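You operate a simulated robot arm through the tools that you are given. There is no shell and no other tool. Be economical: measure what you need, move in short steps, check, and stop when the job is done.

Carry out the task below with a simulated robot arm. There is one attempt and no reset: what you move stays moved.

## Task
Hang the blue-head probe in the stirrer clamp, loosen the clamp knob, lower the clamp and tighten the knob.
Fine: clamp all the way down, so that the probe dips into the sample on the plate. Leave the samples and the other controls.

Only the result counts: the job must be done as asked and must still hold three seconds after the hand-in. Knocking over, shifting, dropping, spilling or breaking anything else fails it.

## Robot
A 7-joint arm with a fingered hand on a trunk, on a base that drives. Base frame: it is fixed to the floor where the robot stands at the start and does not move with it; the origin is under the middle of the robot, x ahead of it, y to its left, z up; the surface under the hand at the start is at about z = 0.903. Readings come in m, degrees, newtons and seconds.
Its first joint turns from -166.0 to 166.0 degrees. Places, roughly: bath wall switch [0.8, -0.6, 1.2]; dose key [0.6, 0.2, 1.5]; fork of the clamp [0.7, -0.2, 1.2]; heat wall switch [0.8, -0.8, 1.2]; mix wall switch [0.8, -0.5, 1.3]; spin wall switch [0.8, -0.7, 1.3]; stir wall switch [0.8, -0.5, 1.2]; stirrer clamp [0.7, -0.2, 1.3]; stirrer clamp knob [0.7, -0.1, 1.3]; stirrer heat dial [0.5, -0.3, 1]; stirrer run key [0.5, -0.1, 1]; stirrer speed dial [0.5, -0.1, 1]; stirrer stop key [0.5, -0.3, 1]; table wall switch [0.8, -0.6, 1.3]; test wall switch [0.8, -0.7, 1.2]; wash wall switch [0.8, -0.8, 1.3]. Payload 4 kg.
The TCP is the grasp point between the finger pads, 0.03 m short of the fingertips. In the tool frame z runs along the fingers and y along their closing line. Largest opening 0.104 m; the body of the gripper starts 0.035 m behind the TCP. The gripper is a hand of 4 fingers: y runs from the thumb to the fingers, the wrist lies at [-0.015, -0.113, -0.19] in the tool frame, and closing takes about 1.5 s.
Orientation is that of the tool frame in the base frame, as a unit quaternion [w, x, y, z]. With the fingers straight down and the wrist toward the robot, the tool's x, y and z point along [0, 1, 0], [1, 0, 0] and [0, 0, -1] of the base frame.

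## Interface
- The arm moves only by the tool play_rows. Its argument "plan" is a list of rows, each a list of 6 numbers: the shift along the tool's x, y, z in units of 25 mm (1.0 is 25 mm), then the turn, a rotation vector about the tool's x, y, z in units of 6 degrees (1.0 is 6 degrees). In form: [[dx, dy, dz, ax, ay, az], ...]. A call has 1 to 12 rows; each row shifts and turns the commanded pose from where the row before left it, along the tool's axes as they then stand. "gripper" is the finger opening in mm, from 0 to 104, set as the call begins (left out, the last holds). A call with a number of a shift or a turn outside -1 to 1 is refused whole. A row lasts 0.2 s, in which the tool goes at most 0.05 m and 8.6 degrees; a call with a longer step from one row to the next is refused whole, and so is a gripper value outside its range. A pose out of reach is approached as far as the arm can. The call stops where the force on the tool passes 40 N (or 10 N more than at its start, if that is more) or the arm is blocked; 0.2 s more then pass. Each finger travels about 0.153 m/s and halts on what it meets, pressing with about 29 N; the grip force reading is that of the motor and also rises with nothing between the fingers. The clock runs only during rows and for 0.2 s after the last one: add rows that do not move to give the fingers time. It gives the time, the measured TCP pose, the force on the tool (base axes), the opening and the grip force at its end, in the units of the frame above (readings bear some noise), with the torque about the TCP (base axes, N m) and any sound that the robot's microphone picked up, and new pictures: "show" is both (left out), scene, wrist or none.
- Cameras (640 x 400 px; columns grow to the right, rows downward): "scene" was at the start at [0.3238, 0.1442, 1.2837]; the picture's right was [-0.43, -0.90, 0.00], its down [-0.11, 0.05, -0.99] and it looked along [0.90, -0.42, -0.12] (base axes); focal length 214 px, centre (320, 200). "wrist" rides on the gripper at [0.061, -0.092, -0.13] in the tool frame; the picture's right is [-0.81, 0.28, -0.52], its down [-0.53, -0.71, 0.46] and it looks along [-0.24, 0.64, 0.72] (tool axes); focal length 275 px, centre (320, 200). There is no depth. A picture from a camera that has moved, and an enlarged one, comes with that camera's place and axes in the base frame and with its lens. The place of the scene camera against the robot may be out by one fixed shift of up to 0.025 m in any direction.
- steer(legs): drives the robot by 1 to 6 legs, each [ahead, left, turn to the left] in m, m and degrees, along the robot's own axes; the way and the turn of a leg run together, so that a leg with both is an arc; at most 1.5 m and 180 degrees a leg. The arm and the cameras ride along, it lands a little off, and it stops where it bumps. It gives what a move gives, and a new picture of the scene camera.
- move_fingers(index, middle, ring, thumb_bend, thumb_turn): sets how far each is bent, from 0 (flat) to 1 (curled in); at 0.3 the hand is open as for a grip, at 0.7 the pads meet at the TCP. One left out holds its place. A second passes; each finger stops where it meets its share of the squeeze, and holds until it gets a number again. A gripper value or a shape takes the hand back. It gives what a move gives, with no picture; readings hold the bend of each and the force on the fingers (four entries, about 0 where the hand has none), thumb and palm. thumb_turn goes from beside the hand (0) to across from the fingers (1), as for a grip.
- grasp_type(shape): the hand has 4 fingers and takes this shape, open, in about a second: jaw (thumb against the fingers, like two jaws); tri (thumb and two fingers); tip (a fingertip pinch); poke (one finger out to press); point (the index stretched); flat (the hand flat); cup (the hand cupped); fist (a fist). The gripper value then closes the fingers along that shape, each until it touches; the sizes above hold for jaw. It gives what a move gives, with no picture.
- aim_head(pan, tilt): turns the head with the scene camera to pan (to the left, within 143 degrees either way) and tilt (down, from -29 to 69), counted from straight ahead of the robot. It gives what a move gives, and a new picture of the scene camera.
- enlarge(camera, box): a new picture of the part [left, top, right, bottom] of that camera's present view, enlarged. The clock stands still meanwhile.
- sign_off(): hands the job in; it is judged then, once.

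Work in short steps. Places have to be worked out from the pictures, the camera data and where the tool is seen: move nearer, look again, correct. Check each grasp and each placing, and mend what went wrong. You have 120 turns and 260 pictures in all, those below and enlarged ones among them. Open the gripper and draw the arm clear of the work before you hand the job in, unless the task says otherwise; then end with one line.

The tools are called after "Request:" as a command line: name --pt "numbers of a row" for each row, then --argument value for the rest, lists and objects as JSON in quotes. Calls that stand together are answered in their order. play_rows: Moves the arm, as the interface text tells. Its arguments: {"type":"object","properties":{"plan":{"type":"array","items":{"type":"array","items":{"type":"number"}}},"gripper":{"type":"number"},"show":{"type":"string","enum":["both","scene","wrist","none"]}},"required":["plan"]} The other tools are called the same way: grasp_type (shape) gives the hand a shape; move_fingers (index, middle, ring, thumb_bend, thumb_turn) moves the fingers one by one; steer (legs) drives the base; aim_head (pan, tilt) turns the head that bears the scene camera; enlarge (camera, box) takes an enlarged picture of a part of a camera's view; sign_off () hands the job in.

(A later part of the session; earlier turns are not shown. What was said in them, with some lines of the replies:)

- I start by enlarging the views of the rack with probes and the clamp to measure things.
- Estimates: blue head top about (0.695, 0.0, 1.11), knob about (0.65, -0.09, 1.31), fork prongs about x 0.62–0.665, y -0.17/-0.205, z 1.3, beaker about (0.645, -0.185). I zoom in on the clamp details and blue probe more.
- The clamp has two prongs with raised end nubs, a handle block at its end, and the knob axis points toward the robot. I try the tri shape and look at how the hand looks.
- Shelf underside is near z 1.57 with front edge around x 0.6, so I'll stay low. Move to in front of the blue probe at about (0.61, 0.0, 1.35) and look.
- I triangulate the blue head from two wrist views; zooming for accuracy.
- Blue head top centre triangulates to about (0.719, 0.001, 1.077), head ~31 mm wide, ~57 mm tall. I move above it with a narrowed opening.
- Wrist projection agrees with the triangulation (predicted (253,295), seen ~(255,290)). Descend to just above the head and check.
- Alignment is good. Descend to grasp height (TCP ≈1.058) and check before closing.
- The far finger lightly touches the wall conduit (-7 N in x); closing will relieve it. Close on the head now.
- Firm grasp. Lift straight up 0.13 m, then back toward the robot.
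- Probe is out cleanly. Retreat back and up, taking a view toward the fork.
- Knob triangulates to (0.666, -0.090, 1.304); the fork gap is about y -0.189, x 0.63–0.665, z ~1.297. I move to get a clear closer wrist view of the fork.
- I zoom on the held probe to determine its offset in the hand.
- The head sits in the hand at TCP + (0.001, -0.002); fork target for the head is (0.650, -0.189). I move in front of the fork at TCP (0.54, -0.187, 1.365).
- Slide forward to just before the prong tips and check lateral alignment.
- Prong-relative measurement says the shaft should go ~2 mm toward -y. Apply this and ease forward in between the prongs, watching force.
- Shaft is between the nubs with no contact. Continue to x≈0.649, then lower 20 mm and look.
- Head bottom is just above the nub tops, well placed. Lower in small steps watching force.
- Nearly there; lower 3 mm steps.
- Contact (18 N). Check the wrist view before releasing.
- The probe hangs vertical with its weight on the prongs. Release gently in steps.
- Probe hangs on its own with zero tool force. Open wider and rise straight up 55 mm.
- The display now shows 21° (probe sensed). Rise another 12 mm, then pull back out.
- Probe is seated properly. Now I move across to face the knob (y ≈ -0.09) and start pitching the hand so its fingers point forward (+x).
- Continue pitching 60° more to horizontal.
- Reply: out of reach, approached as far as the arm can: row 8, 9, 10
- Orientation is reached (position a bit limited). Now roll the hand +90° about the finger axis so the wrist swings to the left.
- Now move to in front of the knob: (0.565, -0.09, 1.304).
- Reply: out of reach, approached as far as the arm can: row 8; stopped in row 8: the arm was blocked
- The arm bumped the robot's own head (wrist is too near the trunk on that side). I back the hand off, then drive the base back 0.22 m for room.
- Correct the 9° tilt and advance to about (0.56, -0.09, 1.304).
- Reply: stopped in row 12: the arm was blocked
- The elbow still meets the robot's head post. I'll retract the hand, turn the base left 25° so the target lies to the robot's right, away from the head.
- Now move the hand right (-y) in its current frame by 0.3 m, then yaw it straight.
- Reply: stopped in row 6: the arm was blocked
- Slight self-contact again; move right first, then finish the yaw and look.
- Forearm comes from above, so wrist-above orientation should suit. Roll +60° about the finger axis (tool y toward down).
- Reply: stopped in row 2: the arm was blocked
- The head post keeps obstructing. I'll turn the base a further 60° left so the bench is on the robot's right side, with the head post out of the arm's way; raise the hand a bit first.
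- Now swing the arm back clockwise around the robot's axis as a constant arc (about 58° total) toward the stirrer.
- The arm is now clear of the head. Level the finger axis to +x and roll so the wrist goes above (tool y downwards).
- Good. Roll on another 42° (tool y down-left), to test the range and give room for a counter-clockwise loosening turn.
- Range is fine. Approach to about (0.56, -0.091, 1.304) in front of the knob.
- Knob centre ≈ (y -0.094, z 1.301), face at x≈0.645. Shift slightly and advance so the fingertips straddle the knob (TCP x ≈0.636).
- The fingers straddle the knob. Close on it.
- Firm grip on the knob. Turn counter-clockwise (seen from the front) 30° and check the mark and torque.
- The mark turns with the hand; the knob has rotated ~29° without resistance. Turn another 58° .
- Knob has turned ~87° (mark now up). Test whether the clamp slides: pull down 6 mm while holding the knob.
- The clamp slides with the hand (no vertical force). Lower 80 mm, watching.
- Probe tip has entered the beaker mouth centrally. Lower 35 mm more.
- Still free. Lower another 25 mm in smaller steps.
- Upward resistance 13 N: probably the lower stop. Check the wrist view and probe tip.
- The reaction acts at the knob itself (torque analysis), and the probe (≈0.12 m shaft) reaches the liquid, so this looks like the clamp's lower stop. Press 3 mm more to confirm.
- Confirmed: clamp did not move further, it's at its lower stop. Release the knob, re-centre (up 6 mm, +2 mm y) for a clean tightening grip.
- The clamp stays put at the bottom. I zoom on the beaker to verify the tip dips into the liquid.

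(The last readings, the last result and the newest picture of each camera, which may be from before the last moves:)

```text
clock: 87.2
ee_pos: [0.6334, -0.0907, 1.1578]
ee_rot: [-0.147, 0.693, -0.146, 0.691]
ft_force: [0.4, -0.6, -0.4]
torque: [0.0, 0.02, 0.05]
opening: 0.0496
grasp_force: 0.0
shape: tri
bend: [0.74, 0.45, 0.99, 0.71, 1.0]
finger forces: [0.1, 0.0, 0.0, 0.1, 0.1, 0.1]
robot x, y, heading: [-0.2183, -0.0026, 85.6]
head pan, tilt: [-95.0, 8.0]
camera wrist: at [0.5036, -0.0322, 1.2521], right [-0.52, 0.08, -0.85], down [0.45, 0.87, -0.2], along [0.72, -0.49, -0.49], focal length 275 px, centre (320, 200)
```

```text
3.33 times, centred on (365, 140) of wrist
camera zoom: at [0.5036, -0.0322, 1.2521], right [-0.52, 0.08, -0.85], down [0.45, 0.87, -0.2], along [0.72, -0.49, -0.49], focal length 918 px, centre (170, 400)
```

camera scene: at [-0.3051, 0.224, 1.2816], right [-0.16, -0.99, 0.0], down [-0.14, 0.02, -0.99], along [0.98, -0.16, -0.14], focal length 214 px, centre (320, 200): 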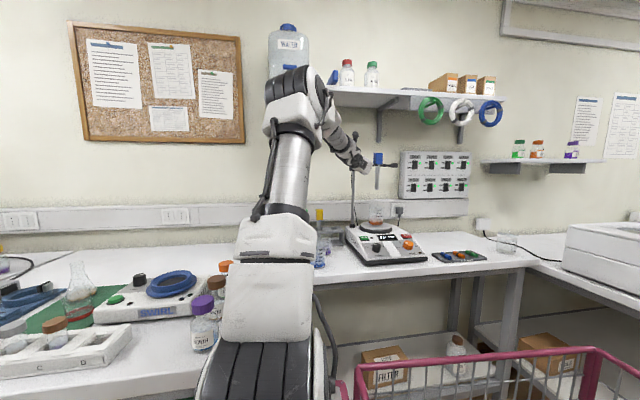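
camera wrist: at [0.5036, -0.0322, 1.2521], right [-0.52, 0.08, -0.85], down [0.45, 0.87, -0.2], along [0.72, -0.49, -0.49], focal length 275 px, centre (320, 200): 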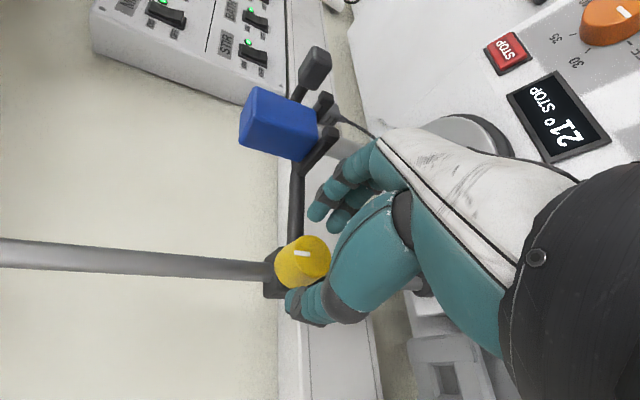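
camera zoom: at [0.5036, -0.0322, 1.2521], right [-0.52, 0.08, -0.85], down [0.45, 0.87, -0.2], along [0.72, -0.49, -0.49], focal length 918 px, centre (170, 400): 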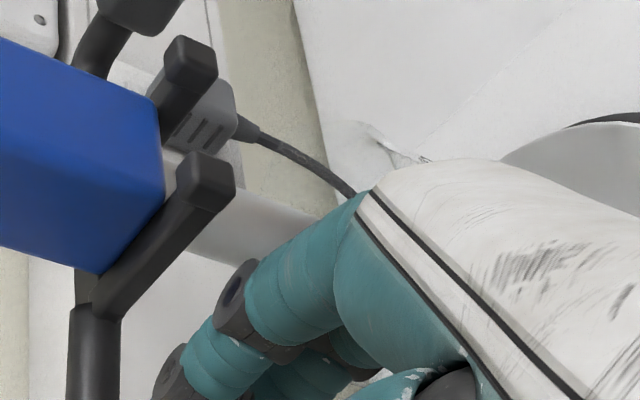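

The probe clearly enters the liquid (surface near the 175 mark). Re-centre slightly on the knob and grip.

Request:
play_rows --pt "0.08 -0.12 0.1 0 0 0" --pt "0 0 0 0 0 0" --show "none"

Request:
play_rows --pt "0 0 0 0 0 0" --pt "0 0 0 0 0 0" --pt "0 0 0 0 0 0" --pt "0 0 0 0 0 0" --pt "0 0 0 0 0 0" --pt "0 0 0 0 0 0" --gripper 5 --show "wrist"

```text
clock: 87.8
ee_pos: [0.6368, -0.0887, 1.1612]
ee_rot: [-0.147, 0.692, -0.147, 0.692]
ft_force: [-0.4, -0.1, -0.1]
torque: [0.04, 0.01, 0.02]
opening: 0.0497
grasp_force: 0.0
shape: tri
bend: [0.74, 0.45, 0.99, 0.71, 1.0]
finger forces: [0.1, 0.1, 0.0, 0.1, 0.0, 0.1]
robot x, y, heading: [-0.214, -0.0036, 85.9]
head pan, tilt: [-95.0, 8.0]
```

```text
clock: 89.2
ee_pos: [0.6356, -0.0893, 1.1616]
ee_rot: [-0.147, 0.692, -0.146, 0.692]
ft_force: [1.1, -2.6, 1.1]
torque: [0.0, 0.01, -0.05]
opening: 0.0211
grasp_force: 28.8
shape: tri
bend: [0.73, 0.56, 1.0, 0.75, 1.0]
finger forces: [12.7, 14.3, 0.0, 0.0, 25.2, 0.1]
robot x, y, heading: [-0.2159, 0.0008, 85.7]
head pan, tilt: [-95.0, 8.0]
camera wrist: at [0.506, -0.0303, 1.2556], right [-0.52, 0.08, -0.85], down [0.45, 0.87, -0.2], along [0.72, -0.49, -0.48], focal length 275 px, centre (320, 200)
```

wrist: 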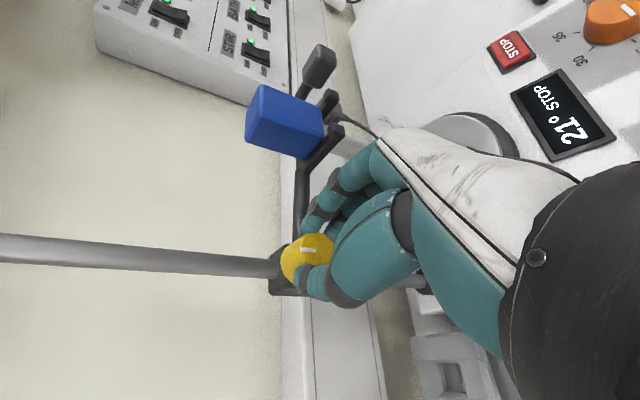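

Well-centred grip. Tighten: turn clockwise 55°, then more.

Request:
play_rows --pt "0 0 0 0 0 0.8" --pt "0 0 0 0 0 0.8" --pt "0 0 0 0 0 0.8" --pt "0 0 0 0 0 0.8" --pt "0 0 0 0 0 0.8" --pt "0 0 0 0 0 0.8" --pt "0 0 0 0 0 0.8" --pt "0 0 0 0 0 0.8" --pt "0 0 0 0 0 0.8" --pt "0 0 0 0 0 0.8" --pt "0 0 0 0 0 0.8" --show "wrist"

Request:
enlarge --camera "scene" --box '[340, 150, 410, 250]'

```text
clock: 91.6
ee_pos: [0.6366, -0.0911, 1.1607]
ee_rot: [-0.44, 0.554, -0.44, 0.554]
ft_force: [1.4, -10.8, -0.6]
torque: [-0.05, 0.06, -0.26]
opening: 0.021
grasp_force: 29.1
shape: tri
bend: [0.73, 0.57, 1.0, 0.75, 1.0]
finger forces: [17.2, 12.5, 0.0, 0.0, 25.7, 0.0]
robot x, y, heading: [-0.2154, -0.0003, 85.7]
head pan, tilt: [-95.0, 8.0]
camera wrist: at [0.506, -0.1288, 1.2653], right [-0.52, 0.73, -0.45], down [0.46, 0.68, 0.57], along [0.72, 0.09, -0.68], focal length 275 px, centre (320, 200)
```

wrist: 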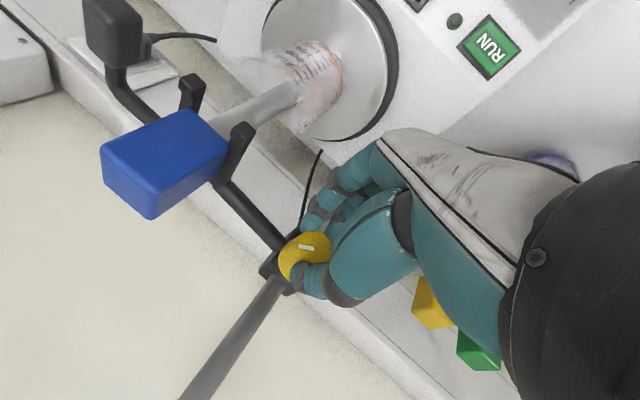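

```text
4.00 times, centred on (375, 200) of scene
camera zoom: at [-0.3055, 0.2229, 1.2817], right [-0.16, -0.99, 0.0], down [-0.14, 0.02, -0.99], along [0.98, -0.16, -0.14], focal length 858 px, centre (100, 200)
```

zoom: 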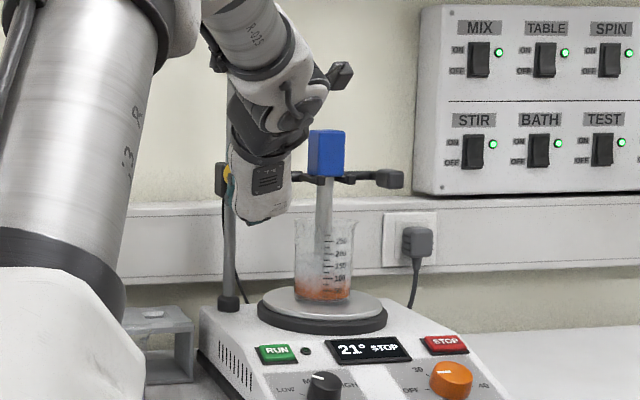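

Continue clockwise ~38° more to reach the original (tight) position.

Request:
play_rows --pt "0 0 0 0 0 0.8" --pt "0 0 0 0 0 0.8" --pt "0 0 0 0 0 0.8" --pt "0 0 0 0 0 0.8" --pt "0 0 0 0 0 0.8" --pt "0 0 0 0 0 0.8" --pt "0 0 0 0 0 0.8" --pt "0 0 0 0 0 0.8" --show "wrist"

Request:
enlarge --camera "wrist" --box '[210, 180, 350, 340]'

```text
clock: 93.4
ee_pos: [0.6363, -0.0923, 1.1606]
ee_rot: [0.597, -0.38, 0.597, -0.379]
ft_force: [3.5, -16.9, -4.7]
torque: [-0.28, 0.12, -0.36]
opening: 0.0204
grasp_force: 29.0
shape: tri
bend: [0.73, 0.57, 1.0, 0.75, 1.0]
finger forces: [16.7, 12.8, 0.1, 0.0, 29.3, 0.0]
robot x, y, heading: [-0.2148, -0.0008, 85.5]
head pan, tilt: [-95.0, 8.0]
camera wrist: at [0.5056, -0.1856, 1.2187], right [-0.52, 0.85, 0.1], down [0.46, 0.18, 0.87], along [0.72, 0.49, -0.48], focal length 275 px, centre (320, 200)
```

wrist: 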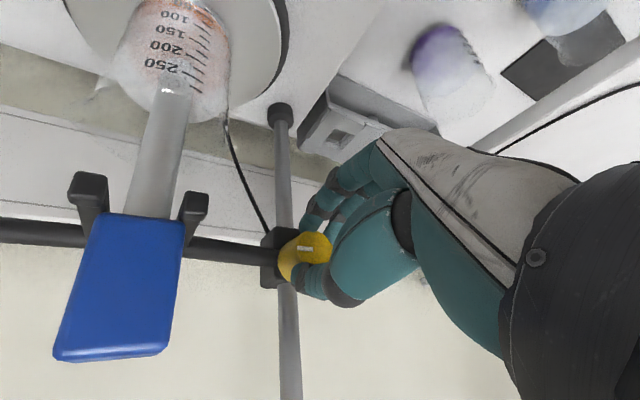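

```text
2.50 times, centred on (280, 260) of wrist
camera zoom: at [0.5056, -0.1856, 1.2187], right [-0.52, 0.85, 0.1], down [0.46, 0.18, 0.87], along [0.72, 0.49, -0.48], focal length 688 px, centre (420, 50)
```

zoom: 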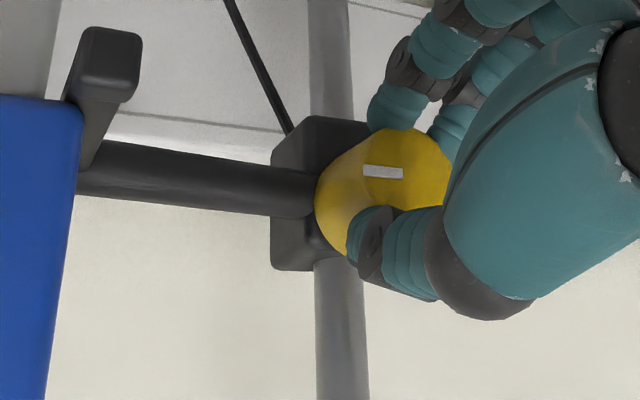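

Torque is building up. Turn another ~15° to make sure it's tight.

Request:
play_rows --pt "0 0 0 0 0 0.6" --pt "0 0 0 0 0 0.6" --pt "0 0 0 0 0 0.6" --pt "0 0 0 0 0 0.6" --pt "0 0 0 0 0 0" --show "none"

Request:
enlarge --camera "wrist" --box '[210, 180, 350, 340]'

```text
clock: 94.6
ee_pos: [0.6357, -0.0919, 1.1594]
ee_rot: [0.638, -0.299, 0.642, -0.301]
ft_force: [1.8, -26.7, -12.3]
torque: [-0.51, 0.26, -0.6]
opening: 0.0198
grasp_force: 28.8
shape: tri
bend: [0.73, 0.57, 1.0, 0.74, 1.0]
finger forces: [23.6, 13.2, 0.0, 0.0, 30.3, 0.0]
robot x, y, heading: [-0.2149, 0.0002, 85.7]
head pan, tilt: [-95.0, 8.0]
```

```text
2.50 times, centred on (280, 260) of wrist
camera zoom: at [0.5056, -0.1974, 1.1925], right [-0.51, 0.8, 0.31], down [0.46, -0.05, 0.89], along [0.73, 0.6, -0.34], focal length 688 px, centre (420, 50)
```

zoom: 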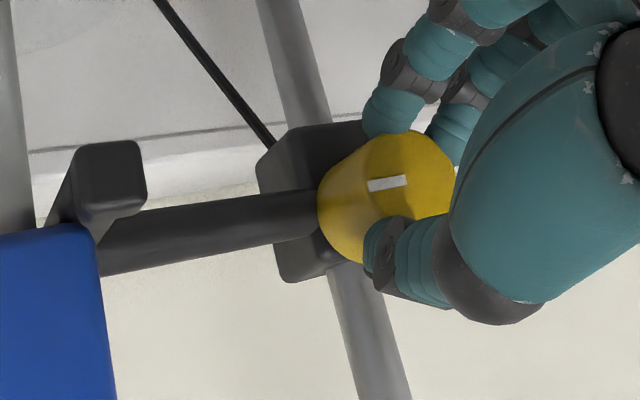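

The knob has stopped (mark back parallel to the arm, torque 0.5 N m, hand slipping): it is tight. Release and check.

Request:
play_rows --pt "0 0 0 0 0 0" --pt "0 0 0 0 0 0" --pt "0 0 0 0 0 0" --pt "0 0 0 0 0 0" --gripper 52 --show "wrist"

Request:
enlarge --camera "wrist" --box '[210, 180, 350, 340]'

```text
clock: 95.6
ee_pos: [0.6365, -0.0891, 1.1615]
ee_rot: [0.64, -0.301, 0.64, -0.301]
ft_force: [-0.2, 0.4, -0.3]
torque: [-0.01, 0.02, 0.02]
opening: 0.0518
grasp_force: 0.0
shape: tri
bend: [0.74, 0.45, 0.99, 0.7, 1.0]
finger forces: [0.0, 0.0, 0.0, 0.1, 0.1, 0.1]
robot x, y, heading: [-0.217, 0.0015, 85.5]
head pan, tilt: [-95.0, 8.0]
camera wrist: at [0.5063, -0.1944, 1.1938], right [-0.52, 0.8, 0.3], down [0.46, -0.04, 0.89], along [0.72, 0.6, -0.34], focal length 275 px, centre (320, 200)
```

wrist: 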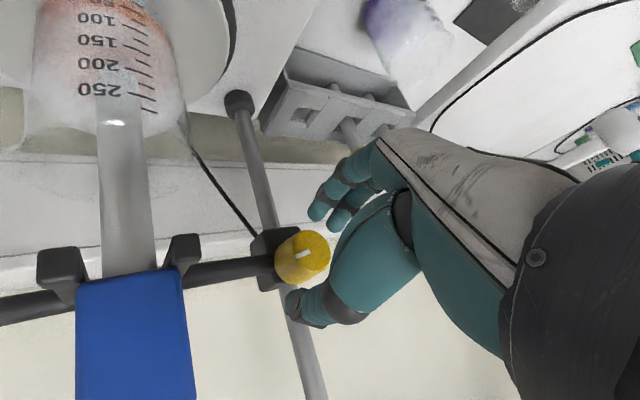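

```text
2.50 times, centred on (280, 260) of wrist
camera zoom: at [0.5063, -0.1944, 1.1938], right [-0.52, 0.8, 0.3], down [0.46, -0.04, 0.89], along [0.72, 0.6, -0.34], focal length 688 px, centre (420, 50)
```

zoom: 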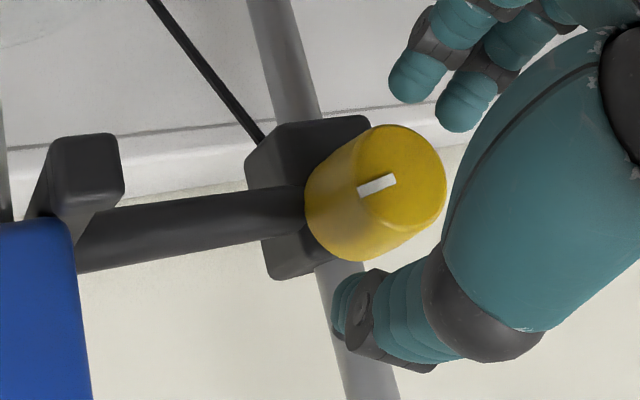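

After release the knob sprang back to about 11° (originally ≈3°), so I regrip with better centring (+4 mm tool x) after rolling back 30°, and tighten again.

Request:
play_rows --pt "0.16 -0.04 0 0 0 0" --pt "0 0 0 0 0 -1" --pt "0 0 0 0 0 -1" --pt "0 0 0 0 0 -1" --pt "0 0 0 0 0 -1" --pt "0 0 0 0 0 -1" --pt "0 0 0 0 0 0" --show "none"

Request:
enlarge --camera "wrist" --box '[210, 180, 350, 340]'

```text
clock: 97.2
ee_pos: [0.6358, -0.0921, 1.1595]
ee_rot: [0.54, -0.457, 0.54, -0.456]
ft_force: [0.5, 0.1, -0.7]
torque: [-0.02, 0.03, -0.01]
opening: 0.0518
grasp_force: 0.1
shape: tri
bend: [0.74, 0.45, 0.99, 0.7, 1.0]
finger forces: [0.0, 0.0, 0.1, 0.0, 0.0, 0.0]
robot x, y, heading: [-0.2175, 0.0003, 85.2]
head pan, tilt: [-95.0, 8.0]
```

```text
2.50 times, centred on (280, 260) of wrist
camera zoom: at [0.5053, -0.1681, 1.2411], right [-0.52, 0.84, -0.14], down [0.46, 0.41, 0.79], along [0.72, 0.35, -0.6], focal length 688 px, centre (420, 50)
```

zoom: 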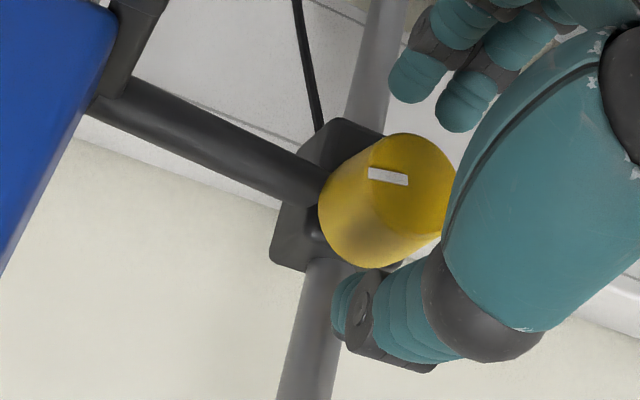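

Grip again.

Request:
play_rows --pt "0 0 0 0 0 0" --pt "0 0 0 0 0 0" --pt "0 0 0 0 0 0" --pt "0 0 0 0 0 0" --pt "0 0 0 0 0 0" --pt "0 0 0 0 0 0" --gripper 5 --show "none"

Request:
play_rows --pt "0 0 0 0 0 0.8" --pt "0 0 0 0 0 0.8" --pt "0 0 0 0 0 0.8" --pt "0 0 0 0 0 0.4" --show "none"

Request:
enlarge --camera "wrist" --box '[210, 180, 350, 340]'

```text
clock: 98.6
ee_pos: [0.6354, -0.0935, 1.16]
ee_rot: [0.54, -0.457, 0.54, -0.456]
ft_force: [1.9, -2.5, 0.1]
torque: [-0.01, -0.04, -0.04]
opening: 0.022
grasp_force: 28.9
shape: tri
bend: [0.74, 0.57, 1.0, 0.74, 1.0]
finger forces: [11.9, 13.4, 0.0, 0.1, 25.4, 0.1]
robot x, y, heading: [-0.2169, -0.0008, 85.5]
head pan, tilt: [-95.0, 8.0]
```

```text
clock: 99.6
ee_pos: [0.636, -0.0932, 1.1595]
ee_rot: [0.601, -0.373, 0.601, -0.371]
ft_force: [-0.5, -4.1, -4.4]
torque: [-0.14, 0.13, -0.06]
opening: 0.0217
grasp_force: 28.9
shape: tri
bend: [0.74, 0.57, 1.0, 0.74, 1.0]
finger forces: [13.0, 16.4, 0.1, 0.1, 26.4, 0.0]
robot x, y, heading: [-0.2175, 0.0011, 85.6]
head pan, tilt: [-95.0, 8.0]
```

```text
2.50 times, centred on (280, 260) of wrist
camera zoom: at [0.5057, -0.1894, 1.215], right [-0.52, 0.85, 0.11], down [0.46, 0.16, 0.88], along [0.72, 0.5, -0.47], focal length 688 px, centre (420, 50)
```

zoom: 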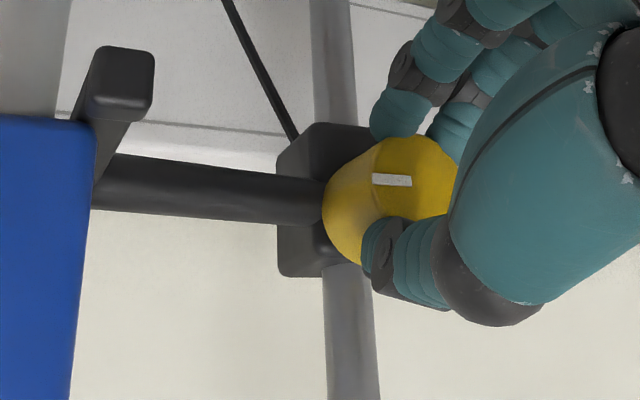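

Mark is now at ≈0° with better-balanced forces. Turn 7° more, then release gently.

Request:
play_rows --pt "0 0 0 0 0 0.6" --pt "0 0 0 0 0 0.6" --pt "0 0 0 0 0 0" --show "none"

Request:
play_rows --pt "0 0 0 0 0 0" --pt "0 0 0 0 0 0" --pt "0 0 0 0 0 0" --gripper 50 --show "none"

Request:
enlarge --camera "wrist" --box '[210, 180, 350, 340]'

```text
clock: 100.4
ee_pos: [0.6355, -0.0934, 1.1584]
ee_rot: [0.623, -0.334, 0.624, -0.334]
ft_force: [1.2, -8.9, -7.4]
torque: [-0.21, 0.29, -0.22]
opening: 0.0216
grasp_force: 28.7
shape: tri
bend: [0.74, 0.56, 1.0, 0.74, 1.0]
finger forces: [15.5, 14.4, 0.0, 0.0, 26.5, 0.0]
robot x, y, heading: [-0.2167, -0.0038, 85.5]
head pan, tilt: [-95.0, 8.0]
```

```text
clock: 101.2
ee_pos: [0.6354, -0.0921, 1.1601]
ee_rot: [0.623, -0.334, 0.623, -0.334]
ft_force: [0.0, -0.2, -0.5]
torque: [0.01, -0.03, 0.06]
opening: 0.0497
grasp_force: 0.1
shape: tri
bend: [0.74, 0.45, 0.99, 0.71, 1.0]
finger forces: [0.0, 0.1, 0.0, 0.1, 0.0, 0.1]
robot x, y, heading: [-0.2142, 0.0039, 85.7]
head pan, tilt: [-95.0, 8.0]
```

```text
2.50 times, centred on (280, 260) of wrist
camera zoom: at [0.506, -0.1942, 1.2033], right [-0.52, 0.83, 0.22], down [0.46, 0.05, 0.89], along [0.72, 0.56, -0.4], focal length 688 px, centre (420, 50)
```

zoom: 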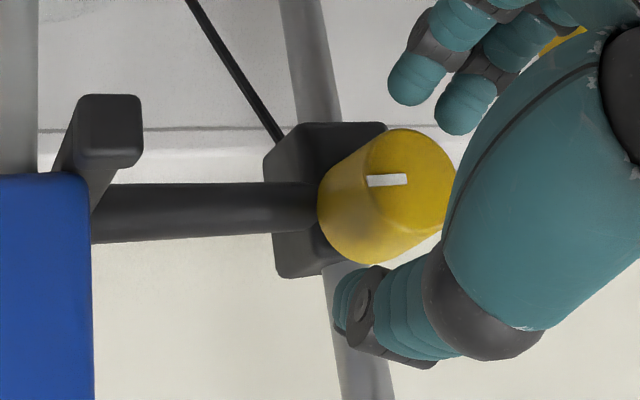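

Knob mark now at ≈2° – same as the original tightened position. Withdraw straight back.

Request:
play_rows --pt "0 0 -0.5 0 0 0" --pt "0 0 -0.8 0 0 0" --pt "0 0 -1 0 0 0" --pt "0 0 -1 0 0 0" --pt "0 0 -1 0 0 0" --pt "0 0 -1 0 0 0" --pt "0 0 -1 0 0 0" --show "both"

Request:
enlarge --camera "scene" --box '[320, 130, 420, 250]'

Request:
enlarge --camera "wrist" --box '[60, 80, 330, 350]'

```text
clock: 102.8
ee_pos: [0.4778, -0.0923, 1.16]
ee_rot: [0.623, -0.335, 0.623, -0.333]
ft_force: [0.3, 0.7, 0.1]
torque: [-0.01, -0.02, 0.02]
opening: 0.0497
grasp_force: 0.1
shape: tri
bend: [0.74, 0.45, 0.99, 0.71, 1.0]
finger forces: [0.0, 0.1, 0.1, 0.1, 0.1, 0.1]
robot x, y, heading: [-0.2182, 0.0018, 85.5]
head pan, tilt: [-95.0, 8.0]
camera scene: at [-0.3054, 0.2234, 1.2817], right [-0.16, -0.99, 0.0], down [-0.14, 0.02, -0.99], along [0.98, -0.16, -0.14], focal length 214 px, centre (320, 200)
camera wrist: at [0.3478, -0.1947, 1.2025], right [-0.52, 0.83, 0.22], down [0.46, 0.05, 0.89], along [0.72, 0.56, -0.4], focal length 275 px, centre (320, 200)
```

scene: 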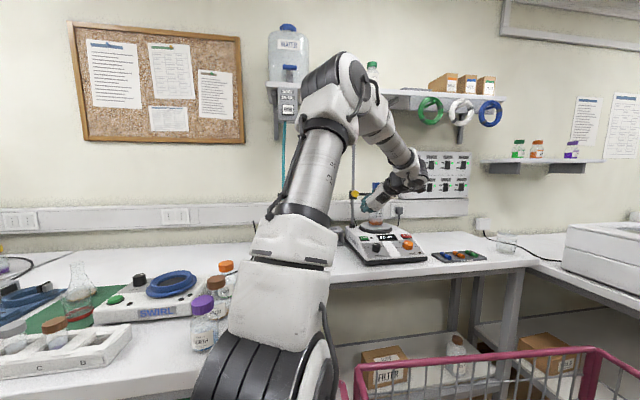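
wrist: 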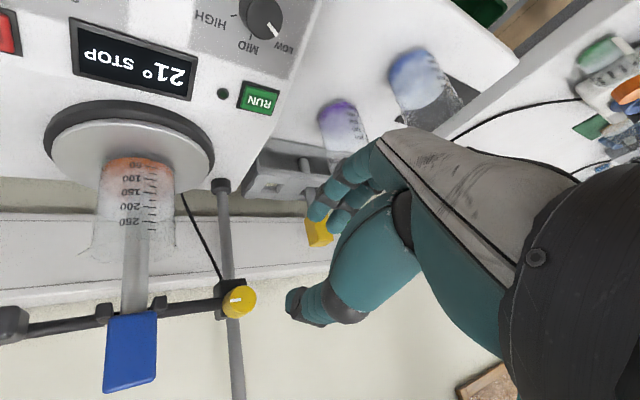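

```text
3.33 times, centred on (370, 190) of scene
camera zoom: at [-0.3054, 0.2234, 1.2817], right [-0.16, -0.99, 0.0], down [-0.14, 0.02, -0.99], along [0.98, -0.16, -0.14], focal length 715 px, centre (153, 233)
```

zoom: 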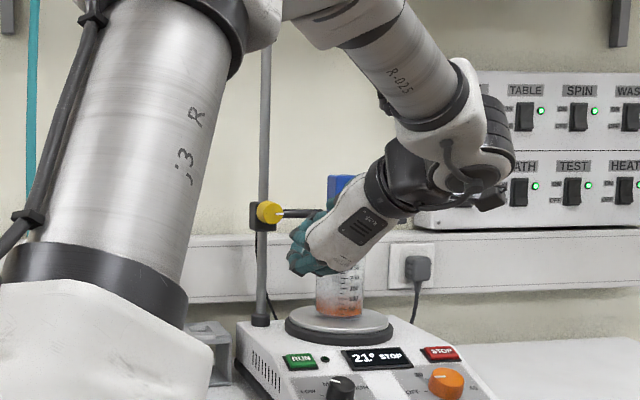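

```text
1.48 times, centred on (195, 215) of wrist
camera zoom: at [0.3478, -0.1947, 1.2025], right [-0.52, 0.83, 0.22], down [0.46, 0.05, 0.89], along [0.72, 0.56, -0.4], focal length 408 px, centre (505, 178)
```

zoom: 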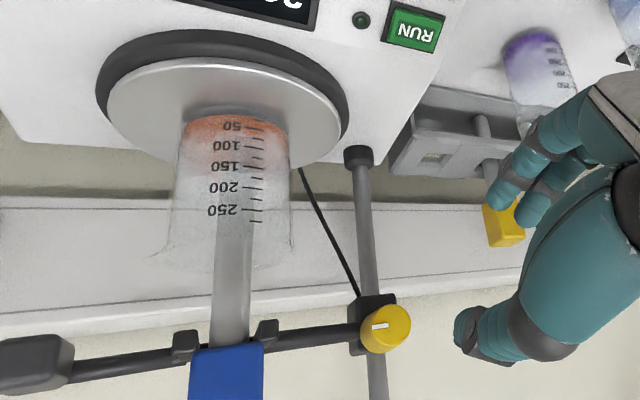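

Everything looks right: probe seated and dipping, clamp down, knob tight. Open the hand and draw the arm up and back.

Request:
play_rows --pt "-0.4 -0.6 -0.7 0 0 0" --pt "-0.4 -0.6 -0.7 0 0 0" --pt "-0.4 -0.6 -0.7 0 0 0" --pt "-0.4 -0.6 -0.7 0 0 0" --pt "-0.4 -0.6 -0.7 0 0 0" --pt "-0.4 -0.6 -0.7 0 0 0" --pt "-0.4 -0.6 -0.4 0 0 0" --pt "-0.4 -0.6 -0.4 0 0 0" --pt "0 0 0 0 0 0" --gripper 100 --show "both"

Request:
enlarge --camera "scene" --box '[320, 130, 420, 250]'

```text
clock: 104.8
ee_pos: [0.3536, -0.0922, 1.3032]
ee_rot: [0.623, -0.335, 0.623, -0.334]
ft_force: [0.2, 0.0, 0.1]
torque: [0.01, -0.02, 0.02]
opening: 0.1
grasp_force: 0.0
shape: tri
bend: [0.31, 0.31, 0.99, 0.31, 0.98]
finger forces: [0.1, 0.0, 0.1, 0.0, 0.0, 0.1]
robot x, y, heading: [-0.2151, 0.0039, 85.7]
head pan, tilt: [-95.0, 8.0]
camera scene: at [-0.3056, 0.2234, 1.2816], right [-0.16, -0.99, 0.0], down [-0.14, 0.02, -0.99], along [0.98, -0.16, -0.14], focal length 214 px, centre (320, 200)
camera wrist: at [0.2231, -0.194, 1.3476], right [-0.52, 0.83, 0.22], down [0.46, 0.05, 0.89], along [0.72, 0.56, -0.4], focal length 275 px, centre (320, 200)
```

scene: 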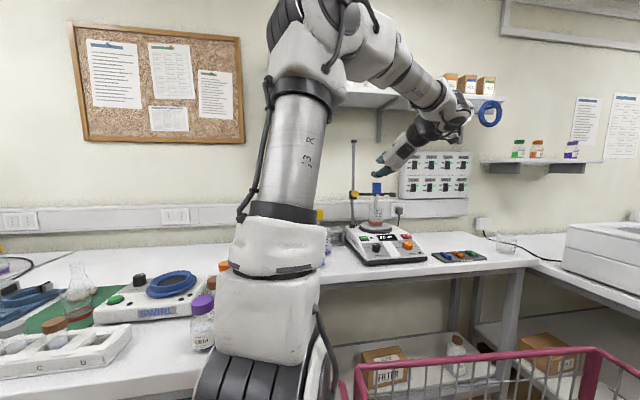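
wrist: 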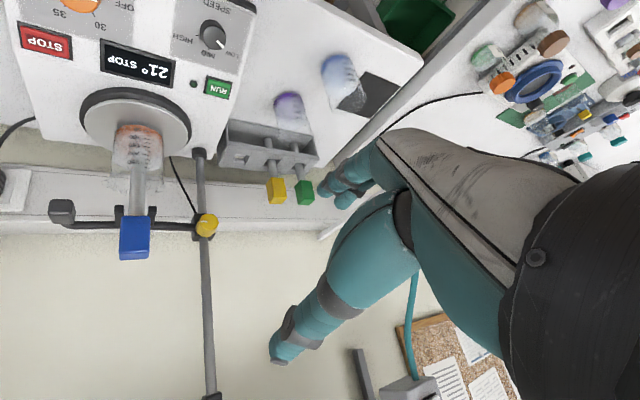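

```text
3.33 times, centred on (370, 190) of scene
camera zoom: at [-0.3056, 0.2234, 1.2816], right [-0.16, -0.99, 0.0], down [-0.14, 0.02, -0.99], along [0.98, -0.16, -0.14], focal length 715 px, centre (153, 233)
```

zoom: 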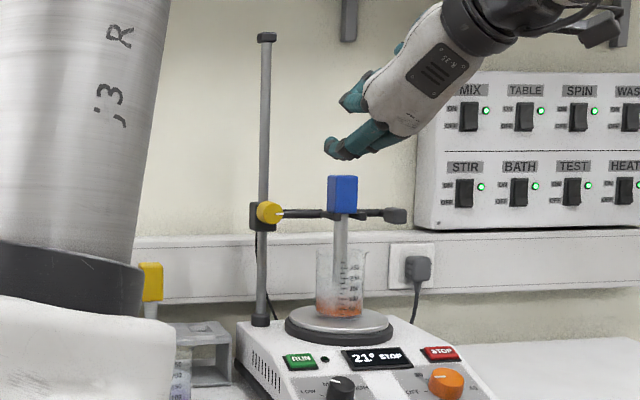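

The final state is stable, with the arm clear and everything in place; handing in.

Request:
sign_off

```text
The job is handed in.
```

The blue-head probe hangs in the stirrer clamp, the clamp is all the way down with the probe dipped into the sample, and the knob is turned back to its original tight position. The arm is open and clear, and I saw no other sample or control moved.
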